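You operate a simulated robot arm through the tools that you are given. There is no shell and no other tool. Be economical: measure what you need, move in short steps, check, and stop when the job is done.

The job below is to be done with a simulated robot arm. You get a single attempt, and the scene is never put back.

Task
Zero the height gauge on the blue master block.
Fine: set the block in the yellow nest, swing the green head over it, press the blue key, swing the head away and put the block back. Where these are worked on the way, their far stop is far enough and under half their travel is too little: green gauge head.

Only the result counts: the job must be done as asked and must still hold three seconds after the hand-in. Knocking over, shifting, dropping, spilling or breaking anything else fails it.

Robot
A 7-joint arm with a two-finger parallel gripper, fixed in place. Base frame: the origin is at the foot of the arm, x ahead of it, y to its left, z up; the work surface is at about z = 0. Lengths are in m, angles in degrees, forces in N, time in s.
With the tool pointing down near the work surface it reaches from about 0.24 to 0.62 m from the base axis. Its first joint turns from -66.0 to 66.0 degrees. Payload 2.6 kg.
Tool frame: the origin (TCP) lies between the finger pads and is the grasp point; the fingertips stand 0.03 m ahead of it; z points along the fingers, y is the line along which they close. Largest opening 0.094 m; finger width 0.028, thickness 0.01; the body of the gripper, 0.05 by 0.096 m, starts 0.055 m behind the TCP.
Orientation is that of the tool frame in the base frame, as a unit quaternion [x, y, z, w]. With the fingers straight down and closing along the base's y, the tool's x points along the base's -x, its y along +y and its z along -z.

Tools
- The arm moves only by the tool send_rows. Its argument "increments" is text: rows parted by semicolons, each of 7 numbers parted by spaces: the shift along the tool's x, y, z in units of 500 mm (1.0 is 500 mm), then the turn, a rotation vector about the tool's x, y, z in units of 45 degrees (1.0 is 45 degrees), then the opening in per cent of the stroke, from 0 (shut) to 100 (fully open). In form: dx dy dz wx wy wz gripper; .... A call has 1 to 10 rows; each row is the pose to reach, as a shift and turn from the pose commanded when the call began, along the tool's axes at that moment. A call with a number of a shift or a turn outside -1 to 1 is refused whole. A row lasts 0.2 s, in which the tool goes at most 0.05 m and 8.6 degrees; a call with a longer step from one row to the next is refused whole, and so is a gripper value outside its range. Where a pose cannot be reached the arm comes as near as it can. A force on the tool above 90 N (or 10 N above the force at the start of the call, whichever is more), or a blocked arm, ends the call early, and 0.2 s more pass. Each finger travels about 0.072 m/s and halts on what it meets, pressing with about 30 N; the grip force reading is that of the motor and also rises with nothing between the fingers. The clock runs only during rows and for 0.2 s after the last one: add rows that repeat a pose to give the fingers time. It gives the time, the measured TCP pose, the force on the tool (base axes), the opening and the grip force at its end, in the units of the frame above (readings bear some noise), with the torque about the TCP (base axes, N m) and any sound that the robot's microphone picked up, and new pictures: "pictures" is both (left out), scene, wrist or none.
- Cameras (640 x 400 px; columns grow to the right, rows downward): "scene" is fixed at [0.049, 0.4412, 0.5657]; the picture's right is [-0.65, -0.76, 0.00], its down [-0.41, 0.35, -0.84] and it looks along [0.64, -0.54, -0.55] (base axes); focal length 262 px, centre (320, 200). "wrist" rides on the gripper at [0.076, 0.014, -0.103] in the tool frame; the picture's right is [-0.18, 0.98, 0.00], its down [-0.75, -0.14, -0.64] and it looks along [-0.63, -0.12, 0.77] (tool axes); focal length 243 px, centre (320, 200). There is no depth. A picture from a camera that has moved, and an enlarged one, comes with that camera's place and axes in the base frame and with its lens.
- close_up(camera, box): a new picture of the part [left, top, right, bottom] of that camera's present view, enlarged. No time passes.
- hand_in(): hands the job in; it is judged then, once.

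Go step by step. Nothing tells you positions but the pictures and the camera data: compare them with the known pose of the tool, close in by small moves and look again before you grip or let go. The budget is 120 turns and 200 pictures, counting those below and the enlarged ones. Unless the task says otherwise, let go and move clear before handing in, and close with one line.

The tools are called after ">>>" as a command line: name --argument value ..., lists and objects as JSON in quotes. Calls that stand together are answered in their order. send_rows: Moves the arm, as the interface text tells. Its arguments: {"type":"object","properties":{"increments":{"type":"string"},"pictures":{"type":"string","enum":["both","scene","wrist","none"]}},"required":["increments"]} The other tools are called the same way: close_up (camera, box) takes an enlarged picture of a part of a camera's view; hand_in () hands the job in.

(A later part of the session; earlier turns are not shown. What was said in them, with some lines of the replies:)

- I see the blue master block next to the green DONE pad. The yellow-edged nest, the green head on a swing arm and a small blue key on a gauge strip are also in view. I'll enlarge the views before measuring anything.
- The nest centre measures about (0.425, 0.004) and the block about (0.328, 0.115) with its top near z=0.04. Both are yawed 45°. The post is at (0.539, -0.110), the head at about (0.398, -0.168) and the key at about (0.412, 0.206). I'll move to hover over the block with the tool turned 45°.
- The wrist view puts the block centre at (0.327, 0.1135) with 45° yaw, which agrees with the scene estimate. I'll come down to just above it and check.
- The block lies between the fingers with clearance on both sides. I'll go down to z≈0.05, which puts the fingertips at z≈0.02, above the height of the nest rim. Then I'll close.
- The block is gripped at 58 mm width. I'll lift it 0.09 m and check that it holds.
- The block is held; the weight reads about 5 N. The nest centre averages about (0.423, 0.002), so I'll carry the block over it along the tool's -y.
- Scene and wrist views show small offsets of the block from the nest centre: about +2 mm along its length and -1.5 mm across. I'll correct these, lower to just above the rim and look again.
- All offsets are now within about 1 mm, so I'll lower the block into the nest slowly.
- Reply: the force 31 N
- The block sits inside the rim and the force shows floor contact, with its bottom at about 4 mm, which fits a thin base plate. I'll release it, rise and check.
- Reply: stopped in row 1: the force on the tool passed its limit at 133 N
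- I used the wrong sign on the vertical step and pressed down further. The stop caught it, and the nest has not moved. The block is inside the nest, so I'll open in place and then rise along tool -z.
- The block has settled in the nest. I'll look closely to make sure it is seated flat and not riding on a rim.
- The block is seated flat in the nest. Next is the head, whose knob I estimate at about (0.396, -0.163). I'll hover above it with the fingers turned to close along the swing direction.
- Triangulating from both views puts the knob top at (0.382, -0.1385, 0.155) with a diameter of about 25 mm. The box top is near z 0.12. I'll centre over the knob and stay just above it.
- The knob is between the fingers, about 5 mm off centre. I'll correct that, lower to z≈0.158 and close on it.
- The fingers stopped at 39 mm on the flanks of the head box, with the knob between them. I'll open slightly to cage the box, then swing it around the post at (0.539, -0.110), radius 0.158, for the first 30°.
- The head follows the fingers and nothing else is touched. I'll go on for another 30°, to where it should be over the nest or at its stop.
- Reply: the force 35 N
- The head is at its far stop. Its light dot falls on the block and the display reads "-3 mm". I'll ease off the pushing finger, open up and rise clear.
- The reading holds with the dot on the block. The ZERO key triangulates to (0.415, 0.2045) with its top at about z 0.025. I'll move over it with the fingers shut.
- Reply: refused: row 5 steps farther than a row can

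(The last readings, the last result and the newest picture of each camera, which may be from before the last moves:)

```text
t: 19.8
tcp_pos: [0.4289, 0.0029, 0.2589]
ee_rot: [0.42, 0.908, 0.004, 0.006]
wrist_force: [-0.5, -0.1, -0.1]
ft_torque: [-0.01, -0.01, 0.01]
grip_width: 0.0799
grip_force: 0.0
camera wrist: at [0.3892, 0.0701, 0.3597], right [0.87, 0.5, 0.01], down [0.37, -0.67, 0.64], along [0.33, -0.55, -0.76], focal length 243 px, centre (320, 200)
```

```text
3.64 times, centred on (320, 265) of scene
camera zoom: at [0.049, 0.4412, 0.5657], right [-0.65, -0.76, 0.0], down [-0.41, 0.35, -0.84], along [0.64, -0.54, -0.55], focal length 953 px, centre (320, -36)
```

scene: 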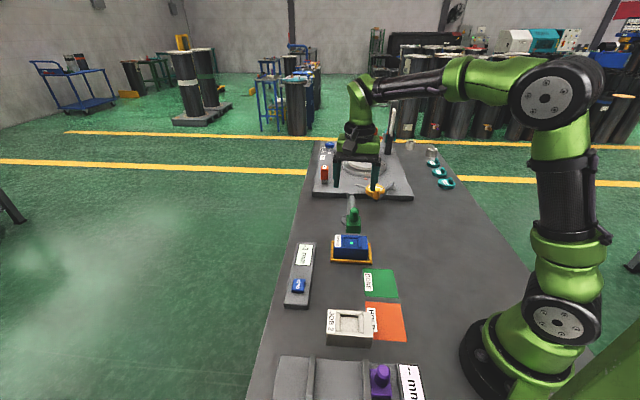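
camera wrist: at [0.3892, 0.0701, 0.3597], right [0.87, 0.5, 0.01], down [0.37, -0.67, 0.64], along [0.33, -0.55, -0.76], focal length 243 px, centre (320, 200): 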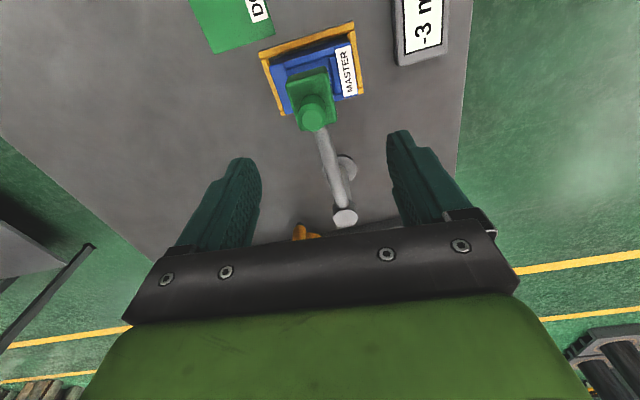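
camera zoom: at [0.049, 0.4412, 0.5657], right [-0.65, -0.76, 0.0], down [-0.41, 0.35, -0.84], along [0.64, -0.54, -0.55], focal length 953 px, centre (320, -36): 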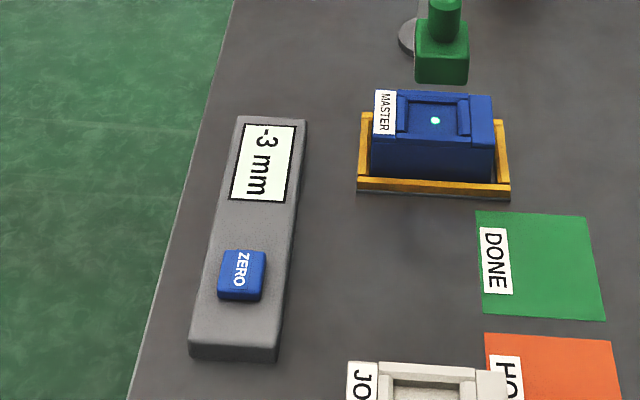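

One row was too long, so the call was refused. I'll resend it with smaller vertical steps.

>>> send_rows --increments "0.065 0.048 0 0 0 -0.1 50; 0.13 0.096 0 0 0 -0.1 20; 0.195 0.144 0 0 0 -0.1 0; 0.26 0.192 0.03 0 0 -0.1 0; 0.325 0.24 0.06 0 0 -0.1 0; 0.325 0.24 0.13 0 0 -0.1 0; 0.325 0.24 0.2 0 0 -0.1 0; 0.325 0.24 0.26 0 0 -0.1 0; 0.325 0.24 0.26 0 0 -0.1 0" --pictures "wrist"

>>> close_up --camera "scene" --box '[270, 190, 370, 320]'

```text
t: 21.8
tcp_pos: [0.4169, 0.205, 0.1284]
ee_rot: [0.383, 0.924, 0.004, 0.004]
wrist_force: [-0.1, -0.2, 0.0]
ft_torque: [0.01, 0.0, 0.01]
grip_width: 0.0002
grip_force: 29.6
camera wrist: at [0.3714, 0.2688, 0.2299], right [0.83, 0.56, 0.01], down [0.42, -0.64, 0.64], along [0.37, -0.53, -0.76], focal length 243 px, centre (320, 200)
```

wrist: 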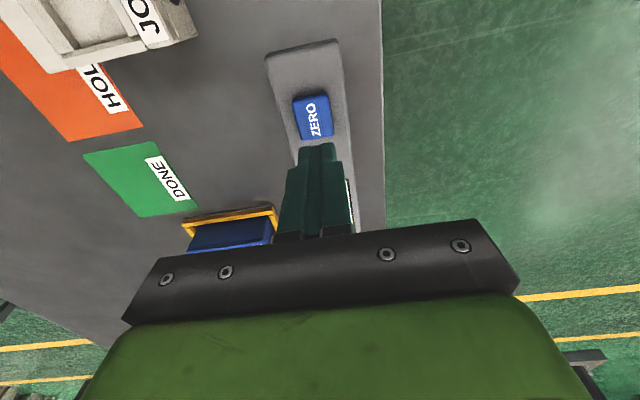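

```text
3.08 times, centred on (320, 255) of scene
camera zoom: at [0.049, 0.4412, 0.5657], right [-0.65, -0.76, 0.0], down [-0.41, 0.35, -0.84], along [0.64, -0.54, -0.55], focal length 806 px, centre (320, 31)
```

zoom: 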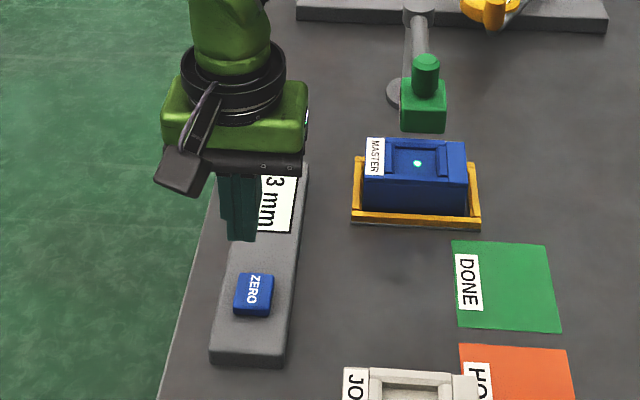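

The key is a few mm back along the tool's y. I'll correct for that and come down to near contact.

>>> send_rows --increments "-0.001 -0.009 0.06 0 0 0 0; -0.001 -0.009 0.11 0 0 0 0; -0.001 -0.009 0.13 0 0 0 0; -0.001 -0.009 0.13 0 0 0 0" --pictures "wrist"

>>> close_up --camera "scene" --box '[270, 230, 350, 320]'

```text
t: 22.8
tcp_pos: [0.4137, 0.2029, 0.0645]
ee_rot: [0.384, 0.923, 0.004, 0.004]
wrist_force: [0.4, 0.2, -0.3]
ft_torque: [-0.01, 0.03, -0.02]
grip_width: 0.0002
grip_force: 29.9
camera wrist: at [0.3686, 0.266, 0.1657], right [0.83, 0.56, 0.01], down [0.42, -0.64, 0.64], along [0.37, -0.53, -0.76], focal length 243 px, centre (320, 200)
```

wrist: 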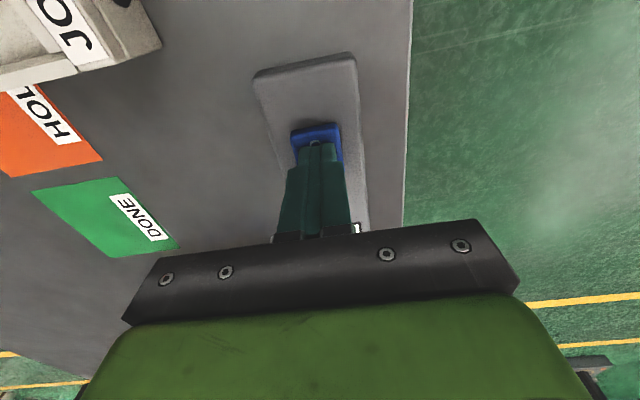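

```text
4.44 times, centred on (310, 275) of scene
camera zoom: at [0.049, 0.4412, 0.5657], right [-0.65, -0.76, 0.0], down [-0.41, 0.35, -0.84], along [0.64, -0.54, -0.55], focal length 1164 px, centre (364, -133)
```

zoom: 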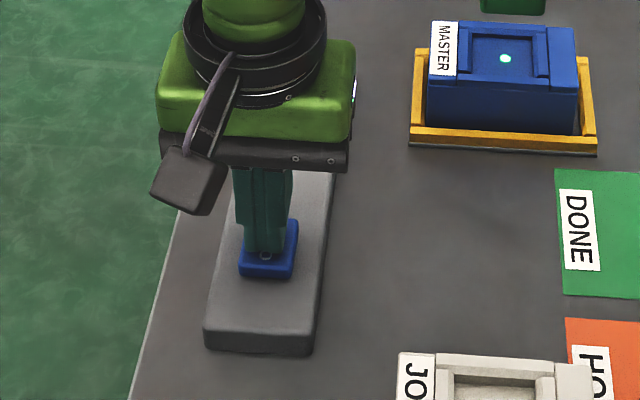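

The fingers are centred over the key. I'll press down in small steps.

>>> send_rows --increments "0 0 0.008 0 0 0 0; 0 0 0.014 0 0 0 0; 0 0 0.018 0 0 0 0; 0 0 0.022 0 0 0 0; 0 0 0.026 0 0 0 0; 0 0 0.026 0 0 0 0" --pictures "none"

```text
t: 24.1
tcp_pos: [0.4152, 0.2029, 0.0542]
ee_rot: [0.385, 0.923, 0.005, 0.006]
wrist_force: [-18.3, -12.2, 48.4]
ft_torque: [-0.26, 0.72, 0.07]
grip_width: 0.0001
grip_force: 30.0
heard: click
```

A click was heard under about 48 N. I'll lift off and read the display.

>>> send_rows --increments "0 0 -0.02 0 0 0 0; 0 0 -0.1 0 0 0 0; 0 0 -0.19 0 0 0 0; 0 0 -0.28 0 0 0 0; 0 0 -0.36 0 0 0 0; 0 0 -0.36 0 0 0 0" --pictures "wrist"

>>> close_up --camera "scene" --box '[270, 190, 400, 320]'

```text
t: 25.6
tcp_pos: [0.4107, 0.2038, 0.2304]
ee_rot: [0.383, 0.924, 0.004, 0.005]
wrist_force: [-0.3, -0.5, -0.3]
ft_torque: [0.03, -0.02, 0.0]
grip_width: 0.0
grip_force: 30.0
camera wrist: at [0.3664, 0.2677, 0.3311], right [0.83, 0.56, 0.01], down [0.42, -0.64, 0.64], along [0.37, -0.53, -0.76], focal length 243 px, centre (320, 200)
```

wrist: 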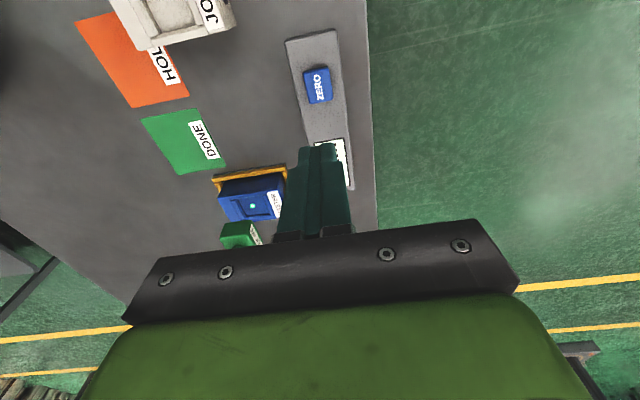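

```text
3.08 times, centred on (335, 255) of scene
camera zoom: at [0.049, 0.4412, 0.5657], right [-0.65, -0.76, 0.0], down [-0.41, 0.35, -0.84], along [0.64, -0.54, -0.55], focal length 806 px, centre (274, 31)
```

zoom: 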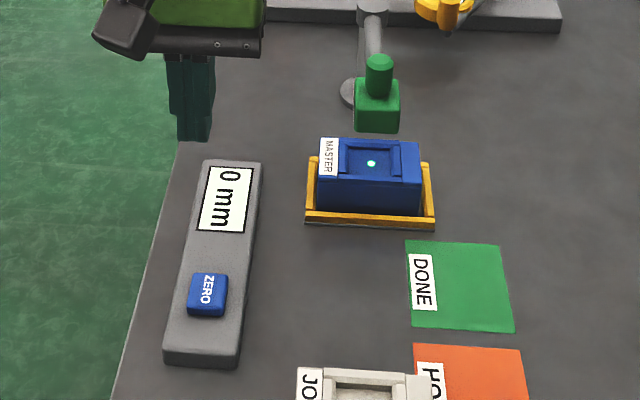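

The display reads 0 mm. Next I'll swing the head away, starting by returning above it at about (0.425, 0.000) with the fingers open.

>>> send_rows --increments "-0.05 -0.045 -0.05 0 0 0 20; -0.1 -0.09 -0.057 0 0 0 50; -0.155 -0.135 -0.057 0 0 0 75; -0.21 -0.18 -0.057 0 0 0 75; -0.26 -0.225 -0.057 0 0 0 75; -0.308 -0.268 -0.03 0 0 0 75; -0.308 -0.268 0.04 0 0 0 75; -0.308 -0.268 0.04 0 0 0 75" --pictures "wrist"

>>> close_up --camera "scene" --box '[290, 160, 410, 270]'

```text
t: 27.4
tcp_pos: [0.4254, 0.0006, 0.2107]
ee_rot: [0.384, 0.923, 0.005, 0.004]
wrist_force: [0.1, 0.7, -0.2]
ft_torque: [0.0, -0.02, 0.0]
grip_width: 0.0706
grip_force: 0.1
camera wrist: at [0.3803, 0.0645, 0.3122], right [0.83, 0.56, 0.01], down [0.42, -0.64, 0.64], along [0.37, -0.53, -0.76], focal length 243 px, centre (320, 200)
```

wrist: 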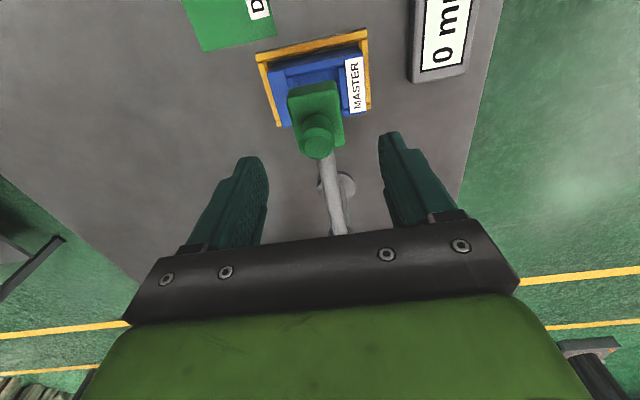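

```text
3.64 times, centred on (350, 215) of scene
camera zoom: at [0.049, 0.4412, 0.5657], right [-0.65, -0.76, 0.0], down [-0.41, 0.35, -0.84], along [0.64, -0.54, -0.55], focal length 953 px, centre (211, 146)
```

zoom: 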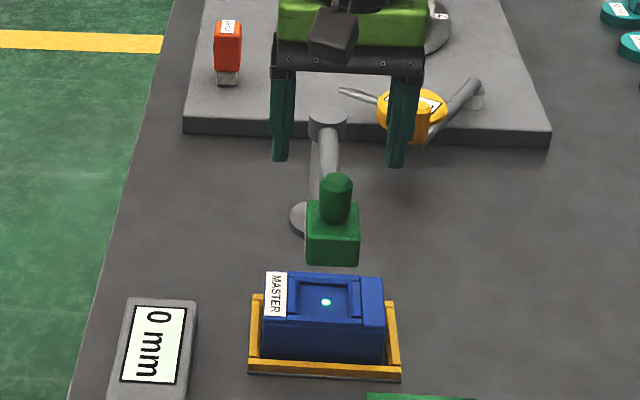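

The head is between the fingers. I'll lower around it and narrow the cage.

>>> send_rows --increments "-0.008 -0.004 0.04 0 0 0 75; -0.008 -0.004 0.08 0 0 0 75; -0.008 -0.004 0.108 0 0 0 75; -0.008 -0.004 0.108 0 0 0 50; -0.008 -0.004 0.108 0 0 0 50" --pictures "wrist"

>>> close_up --camera "scene" --box '[290, 160, 410, 270]'

```text
t: 28.6
tcp_pos: [0.4272, -0.0022, 0.1558]
ee_rot: [0.383, 0.924, 0.004, 0.004]
wrist_force: [-0.6, 0.0, -0.6]
ft_torque: [-0.01, 0.01, 0.03]
grip_width: 0.0472
grip_force: 0.1
camera wrist: at [0.3823, 0.0611, 0.2577], right [0.83, 0.56, 0.01], down [0.42, -0.64, 0.64], along [0.37, -0.53, -0.76], focal length 243 px, centre (320, 200)
```

wrist: 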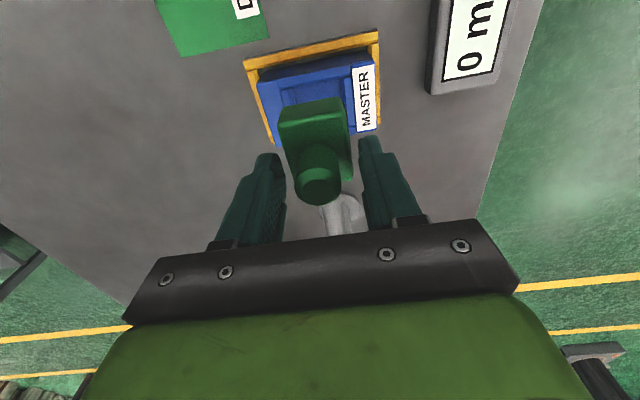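

```text
3.64 times, centred on (350, 215) of scene
camera zoom: at [0.049, 0.4412, 0.5657], right [-0.65, -0.76, 0.0], down [-0.41, 0.35, -0.84], along [0.64, -0.54, -0.55], focal length 953 px, centre (211, 146)
```

zoom: 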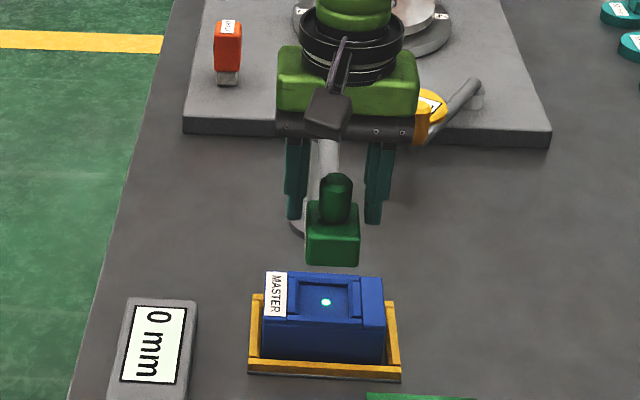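

The head is caged. I'll swing it back counter-clockwise for the first 28°.

>>> send_rows --increments "-0.003 -0.038 0 0 0 -0.156 50; -0.011 -0.075 0 0 0 -0.311 50; -0.023 -0.111 0 0 0 -0.467 50; -0.039 -0.145 0 0 0 -0.622 50; -0.039 -0.145 0 0 0 -0.622 50" --pictures "wrist"

```text
t: 29.8
tcp_pos: [0.3899, -0.0691, 0.1547]
ee_rot: [0.147, 0.989, 0.003, 0.005]
wrist_force: [-0.6, 0.2, 0.3]
ft_torque: [0.0, -0.02, -0.03]
grip_width: 0.0471
grip_force: 0.0
camera wrist: at [0.3209, -0.0343, 0.2562], right [0.46, 0.89, 0.01], down [0.67, -0.36, 0.65], along [0.58, -0.3, -0.76], focal length 243 px, centre (320, 200)
```

wrist: 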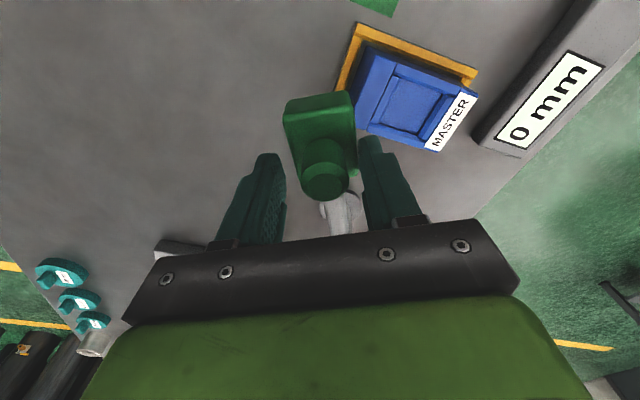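

It follows well, so the second 28° uses the same pattern.

>>> send_rows --increments "-0.003 -0.038 0 0 0 -0.156 50; -0.011 -0.075 0 0 0 -0.311 50; -0.023 -0.111 0 0 0 -0.467 50; -0.039 -0.145 0 0 0 -0.622 50; -0.039 -0.145 0 0 0 -0.622 50" --pictures "wrist"

>>> close_up --camera "scene" --box '[330, 150, 450, 240]'

```text
t: 30.9
tcp_pos: [0.3869, -0.1454, 0.1547]
ee_rot: [-0.095, 0.995, 0.002, 0.006]
wrist_force: [0.7, 4.7, 1.3]
ft_torque: [0.19, 0.08, -0.07]
grip_width: 0.0493
grip_force: 2.3
camera wrist: at [0.3073, -0.1457, 0.2561], right [-0.01, 1.0, 0.0], down [0.76, 0.0, 0.65], along [0.65, 0.01, -0.76], focal length 243 px, centre (320, 200)
```

wrist: 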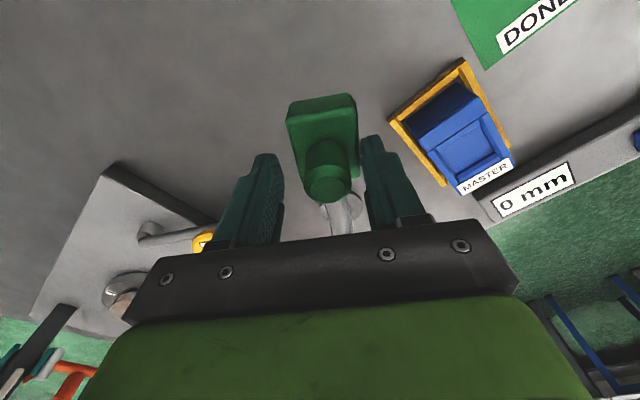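

```text
4.44 times, centred on (390, 195) of scene
camera zoom: at [0.049, 0.4412, 0.5657], right [-0.65, -0.76, 0.0], down [-0.41, 0.35, -0.84], along [0.64, -0.54, -0.55], focal length 1164 px, centre (9, 222)
```

zoom: 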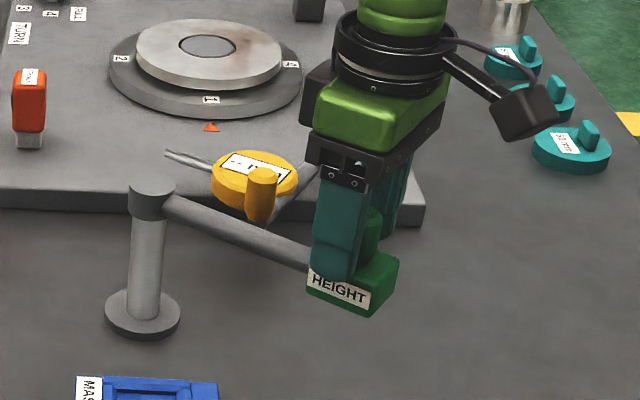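

The head is back at its starting place, at its home stop. I'll ease off, open and rise.

>>> send_rows --increments "0 0.006 0 0 0 0 75; 0 0.006 0 0 0 0 85; 0 0.006 0 0 0 0 85; 0 0.006 -0.06 0 0 0 85; 0 0.006 -0.13 0 0 0 85; 0 0.006 -0.13 0 0 0 85" --pictures "wrist"

>>> close_up --camera "scene" --box '[280, 170, 440, 290]'

```text
t: 32.4
tcp_pos: [0.386, -0.1428, 0.2218]
ee_rot: [-0.095, 0.995, 0.001, 0.007]
wrist_force: [-0.5, -0.7, -0.2]
ft_torque: [-0.01, 0.01, 0.0]
grip_width: 0.08
grip_force: 0.1
camera wrist: at [0.3072, -0.1437, 0.3223], right [0.0, 1.0, 0.0], down [0.76, 0.0, 0.65], along [0.65, 0.01, -0.76], focal length 243 px, centre (320, 200)
```

wrist: 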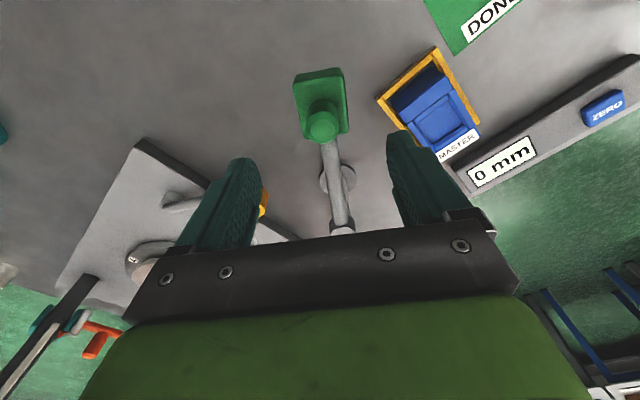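

```text
3.33 times, centred on (360, 230) of scene
camera zoom: at [0.049, 0.4412, 0.5657], right [-0.65, -0.76, 0.0], down [-0.41, 0.35, -0.84], along [0.64, -0.54, -0.55], focal length 873 px, centre (187, 100)
```

zoom: 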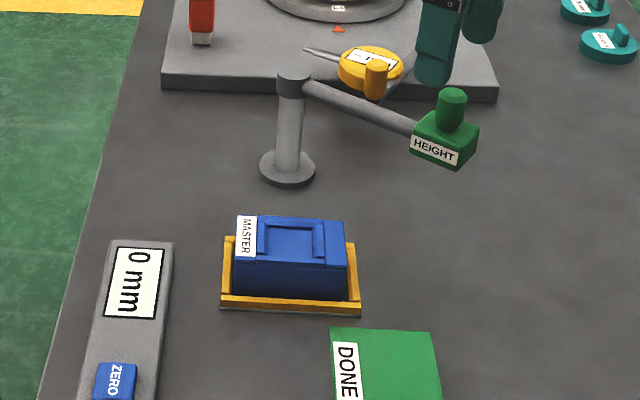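

The zero reading holds and the head is home. I'll return above the block and level the slight tool tilt on the way.

>>> send_rows --increments "-0.033 0.067 0 0 0.009 0 90; -0.066 0.134 0 0 0.018 0 90; -0.1 0.2 0.02 0 0.018 0 90; -0.133 0.268 0.06 0 0.018 0 90; -0.133 0.268 0.1 0 0.018 0 90; -0.133 0.268 0.1 0 0.018 0 90" --pictures "none"

>>> send_rows --increments "0 0 0 0 0 -0.15 90; 0 0 0 0 0 -0.3 90; 0 0 0 0 0 -0.45 90; 0 0 0 0 0 -0.6 90; 0 0 0 0 0 -0.758 90; 0 0 0 0 0 -0.758 90"

>>> close_up --camera "scene" --box '[300, 180, 420, 280]'

```text
t: 33.8
tcp_pos: [0.425, 0.0014, 0.17]
ee_rot: [-0.095, 0.996, 0.001, -0.002]
wrist_force: [-0.2, 0.3, -0.5]
ft_torque: [0.02, 0.02, 0.0]
grip_width: 0.0846
grip_force: 0.1
```

```text
t: 35.1
tcp_pos: [0.4266, 0.0009, 0.1709]
ee_rot: [-0.383, 0.924, 0.001, -0.002]
wrist_force: [0.9, 0.6, -0.2]
ft_torque: [0.04, 0.0, 0.02]
grip_width: 0.0847
grip_force: 0.0
camera wrist: at [0.3631, -0.0423, 0.2727], right [-0.57, 0.82, 0.0], down [0.63, 0.43, 0.64], along [0.53, 0.36, -0.77], focal length 243 px, centre (320, 200)
```

scene: 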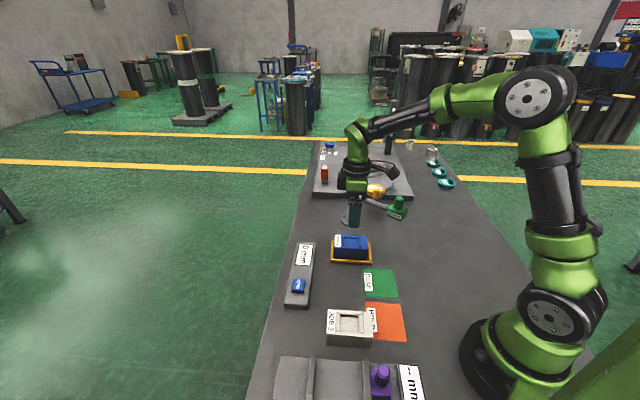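
wrist: 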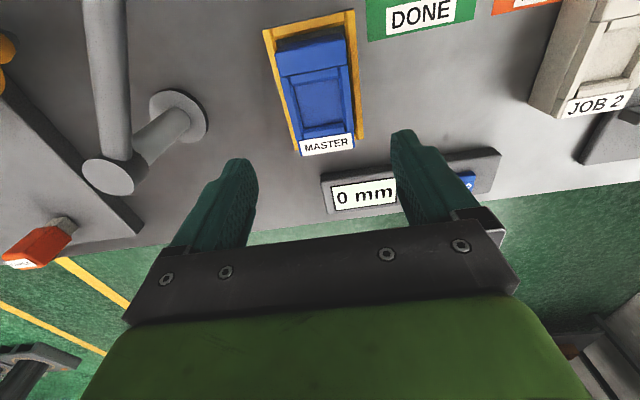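

```text
4.00 times, centred on (360, 230) of scene
camera zoom: at [0.049, 0.4412, 0.5657], right [-0.65, -0.76, 0.0], down [-0.41, 0.35, -0.84], along [0.64, -0.54, -0.55], focal length 1048 px, centre (160, 80)
```

zoom: 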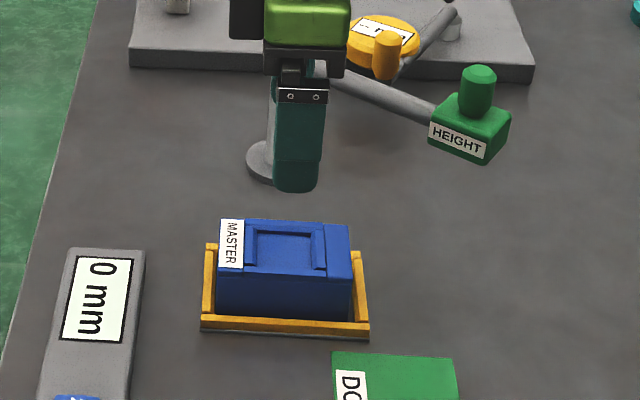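

I'm aligned over the block at the pose where I released it. I'll lower and grip.

>>> send_rows --increments "0 0 0.08 0 0 0 90; 0 0 0.16 0 0 0 90; 0 0 0.21 0 0 0 90; 0 0 0.234 0 0 0 90; 0 0 0.234 0 0 0 90; 0 0 0.234 0 0 0 30; 0 0 0.234 0 0 0 30; 0 0 0.234 0 0 0 30; 0 0 0.234 0 0 0 30" --pictures "wrist"

```text
t: 37.1
tcp_pos: [0.4269, 0.0054, 0.0538]
ee_rot: [-0.383, 0.924, 0.001, 0.0]
wrist_force: [2.2, -1.9, 1.6]
ft_torque: [0.2, -0.16, -0.09]
grip_width: 0.0577
grip_force: 30.4
camera wrist: at [0.363, -0.0383, 0.1559], right [-0.56, 0.83, 0.0], down [0.63, 0.43, 0.64], along [0.53, 0.36, -0.77], focal length 243 px, centre (320, 200)
```

wrist: 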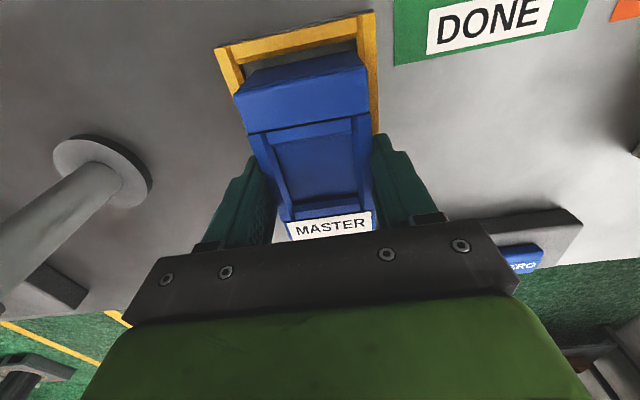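

Gripped at 58 mm. I'll lift it straight up out of the nest.

>>> send_rows --increments "0 0 -0.02 0 0 0 30; 0 0 -0.06 0 0 0 30; 0 0 -0.12 0 0 0 30; 0 0 -0.18 0 0 0 30; 0 0 -0.18 0 0 0 30" --pictures "wrist"

>>> close_up --camera "scene" --box '[300, 180, 420, 280]'

```text
t: 38.4
tcp_pos: [0.4251, 0.0049, 0.1431]
ee_rot: [-0.383, 0.924, 0.001, -0.001]
wrist_force: [-0.2, 0.5, -5.3]
ft_torque: [0.01, 0.01, -0.06]
grip_width: 0.0579
grip_force: 29.9
camera wrist: at [0.3611, -0.0398, 0.2453], right [-0.56, 0.83, 0.0], down [0.63, 0.43, 0.64], along [0.53, 0.36, -0.77], focal length 243 px, centre (320, 200)
```

wrist: 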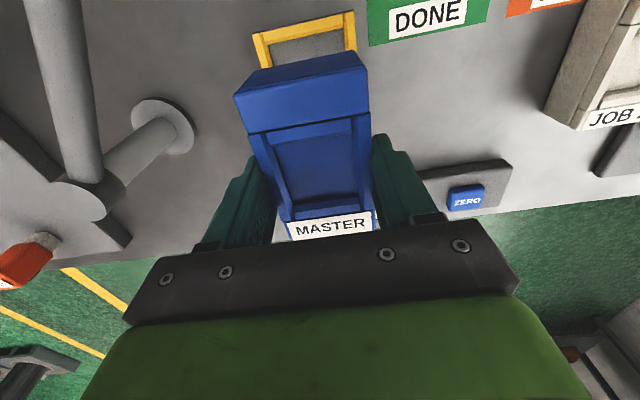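

```text
4.00 times, centred on (360, 230) of scene
camera zoom: at [0.049, 0.4412, 0.5657], right [-0.65, -0.76, 0.0], down [-0.42, 0.35, -0.84], along [0.64, -0.54, -0.55], focal length 1048 px, centre (160, 80)
```

zoom: 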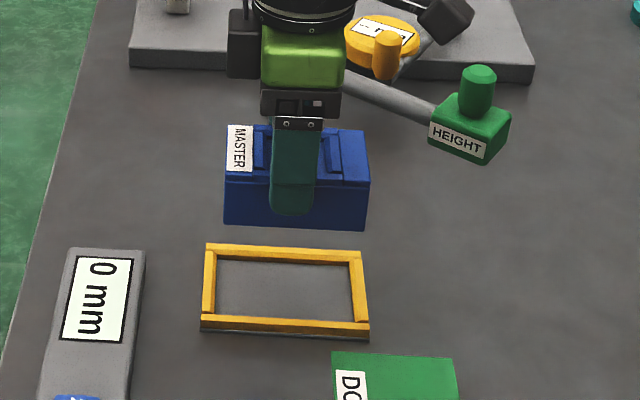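

The block is held. I'll carry it back over its original spot and lower to about 2 cm above the surface.

>>> send_rows --increments "-0.003 0.06 0 0 0 0 30; -0.007 0.14 0 0 0 0 30; -0.011 0.22 0 0 0 0 30; -0.015 0.293 0 0 0 0 30; -0.015 0.293 0.07 0 0 0 30; -0.015 0.293 0.14 0 0 0 30; -0.015 0.293 0.145 0 0 0 30" --pictures "wrist"

>>> close_up --camera "scene" --box '[270, 230, 430, 350]'

```text
t: 40.0
tcp_pos: [0.3278, 0.1126, 0.0731]
ee_rot: [-0.383, 0.924, 0.0, -0.002]
wrist_force: [1.3, -0.3, -4.0]
ft_torque: [0.03, 0.03, 0.01]
grip_width: 0.0578
grip_force: 29.6
camera wrist: at [0.2643, 0.0691, 0.1744], right [-0.56, 0.83, 0.0], down [0.63, 0.43, 0.64], along [0.53, 0.36, -0.77], focal length 243 px, centre (320, 200)
```

wrist: 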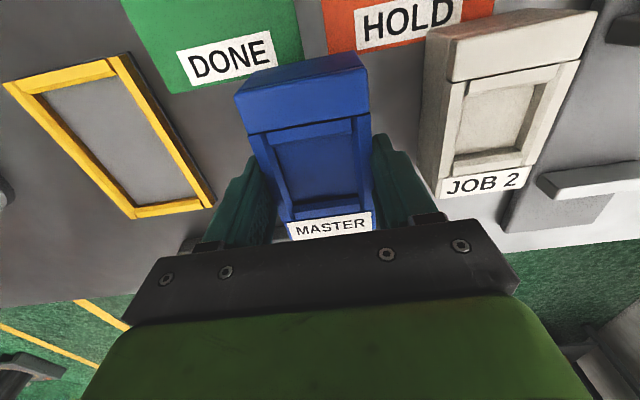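

```text
3.33 times, centred on (350, 290) of scene
camera zoom: at [0.049, 0.4413, 0.5657], right [-0.65, -0.76, 0.0], down [-0.41, 0.35, -0.84], along [0.64, -0.54, -0.55], focal length 873 px, centre (220, -100)
```

zoom: 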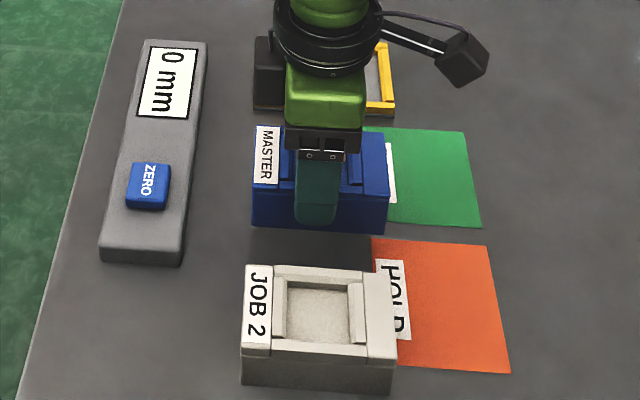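

The block's bottom corners project to within about 2 mm of where they stood at first. I'll set it down gently.

>>> send_rows --increments "-0.002 0.002 0.015 0 0 0 30; -0.002 0.002 0.03 0 0 0 30; -0.002 0.002 0.04 0 0 0 30; -0.002 0.002 0.046 0 0 0 30; -0.002 0.002 0.046 0 0 0 30" --pictures "none"

>>> close_up --camera "scene" --box '[270, 230, 430, 350]'

```text
t: 41.1
tcp_pos: [0.3288, 0.1136, 0.0499]
ee_rot: [-0.383, 0.924, 0.002, 0.0]
wrist_force: [-5.7, -1.7, 11.1]
ft_torque: [0.49, 0.14, 0.24]
grip_width: 0.0577
grip_force: 29.5
```

```text
3.33 times, centred on (350, 290) of scene
camera zoom: at [0.049, 0.4412, 0.5657], right [-0.65, -0.76, 0.0], down [-0.41, 0.35, -0.84], along [0.64, -0.54, -0.55], focal length 873 px, centre (220, -100)
```

zoom: 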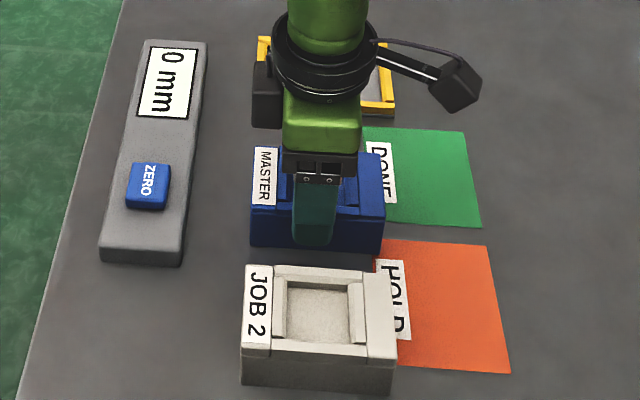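

The block is on the surface and matches the first picture to about 1 px. I'll open and rise.

>>> send_rows --increments "0 0 -0.001 0 0 0 65; 0 0 -0.001 0 0 0 80; 0 0 -0.001 0 0 0 85; 0 0 -0.001 0 0 0 85; 0 0 -0.06 0 0 0 85; 0 0 -0.15 0 0 0 85; 0 0 -0.24 0 0 0 85; 0 0 -0.32 0 0 0 85; 0 0 -0.32 0 0 0 85"

>>> close_up --camera "scene" --box '[270, 230, 430, 350]'

>>> close_up --camera "scene" --box '[300, 130, 460, 230]'

```text
t: 43.1
tcp_pos: [0.3318, 0.1099, 0.211]
ee_rot: [-0.383, 0.924, 0.001, -0.001]
wrist_force: [-0.7, 1.1, -0.1]
ft_torque: [0.02, 0.0, 0.0]
grip_width: 0.0797
grip_force: 0.1
camera wrist: at [0.2673, 0.0652, 0.3135], right [-0.56, 0.83, 0.0], down [0.63, 0.43, 0.64], along [0.53, 0.36, -0.77], focal length 243 px, centre (320, 200)
```

scene: 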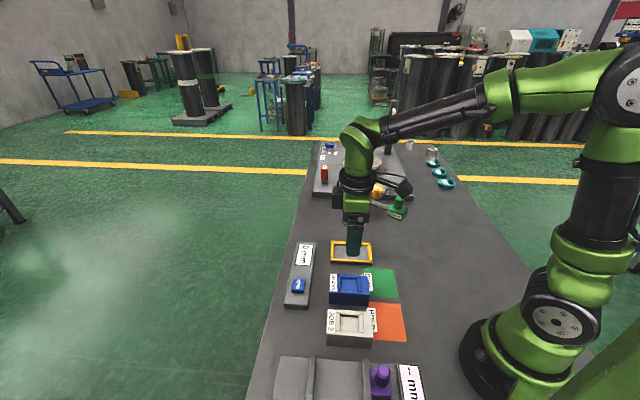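
wrist: 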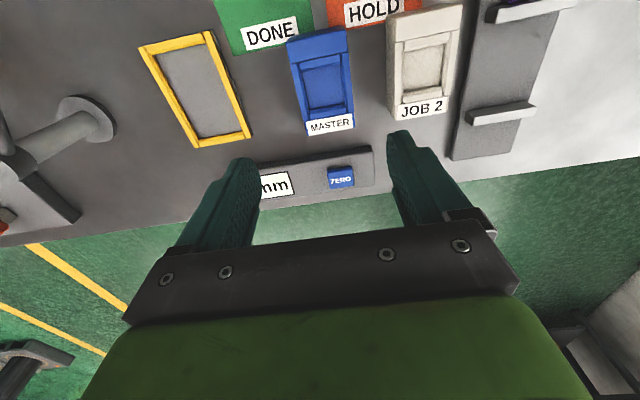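

```text
3.33 times, centred on (350, 290) of scene
camera zoom: at [0.049, 0.4412, 0.5657], right [-0.65, -0.76, 0.0], down [-0.41, 0.35, -0.84], along [0.64, -0.54, -0.55], focal length 873 px, centre (220, -100)
```

zoom: 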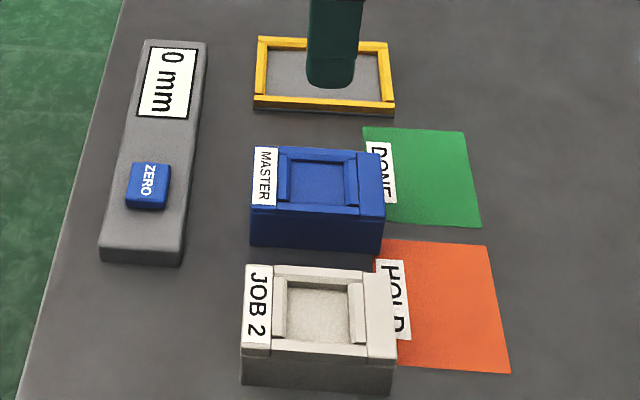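

```text
4.00 times, centred on (380, 180) of scene
camera zoom: at [0.049, 0.4412, 0.5657], right [-0.65, -0.76, 0.0], down [-0.41, 0.35, -0.84], along [0.64, -0.54, -0.55], focal length 1048 px, centre (80, 280)
```

zoom: 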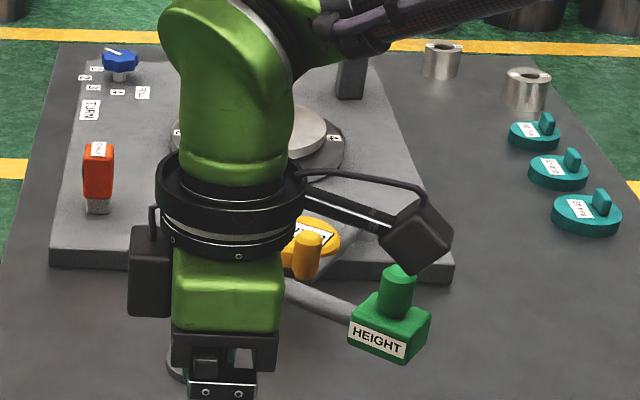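

The block is back where it stood, the head is at its home position, the display reads 0 mm and the gripper is clear. Everything else looks as it was at the start, so I'm handing in.

>>> hand_in

```text
The job is handed in.
```

The height gauge is zeroed on the blue master block: the display reads 0 mm, the head is swung back to its start and the block is back within about 2 mm of where it stood. One mistaken downward move pressed the block into the nest (133 N) before the force stop caught it; the nest did not move.
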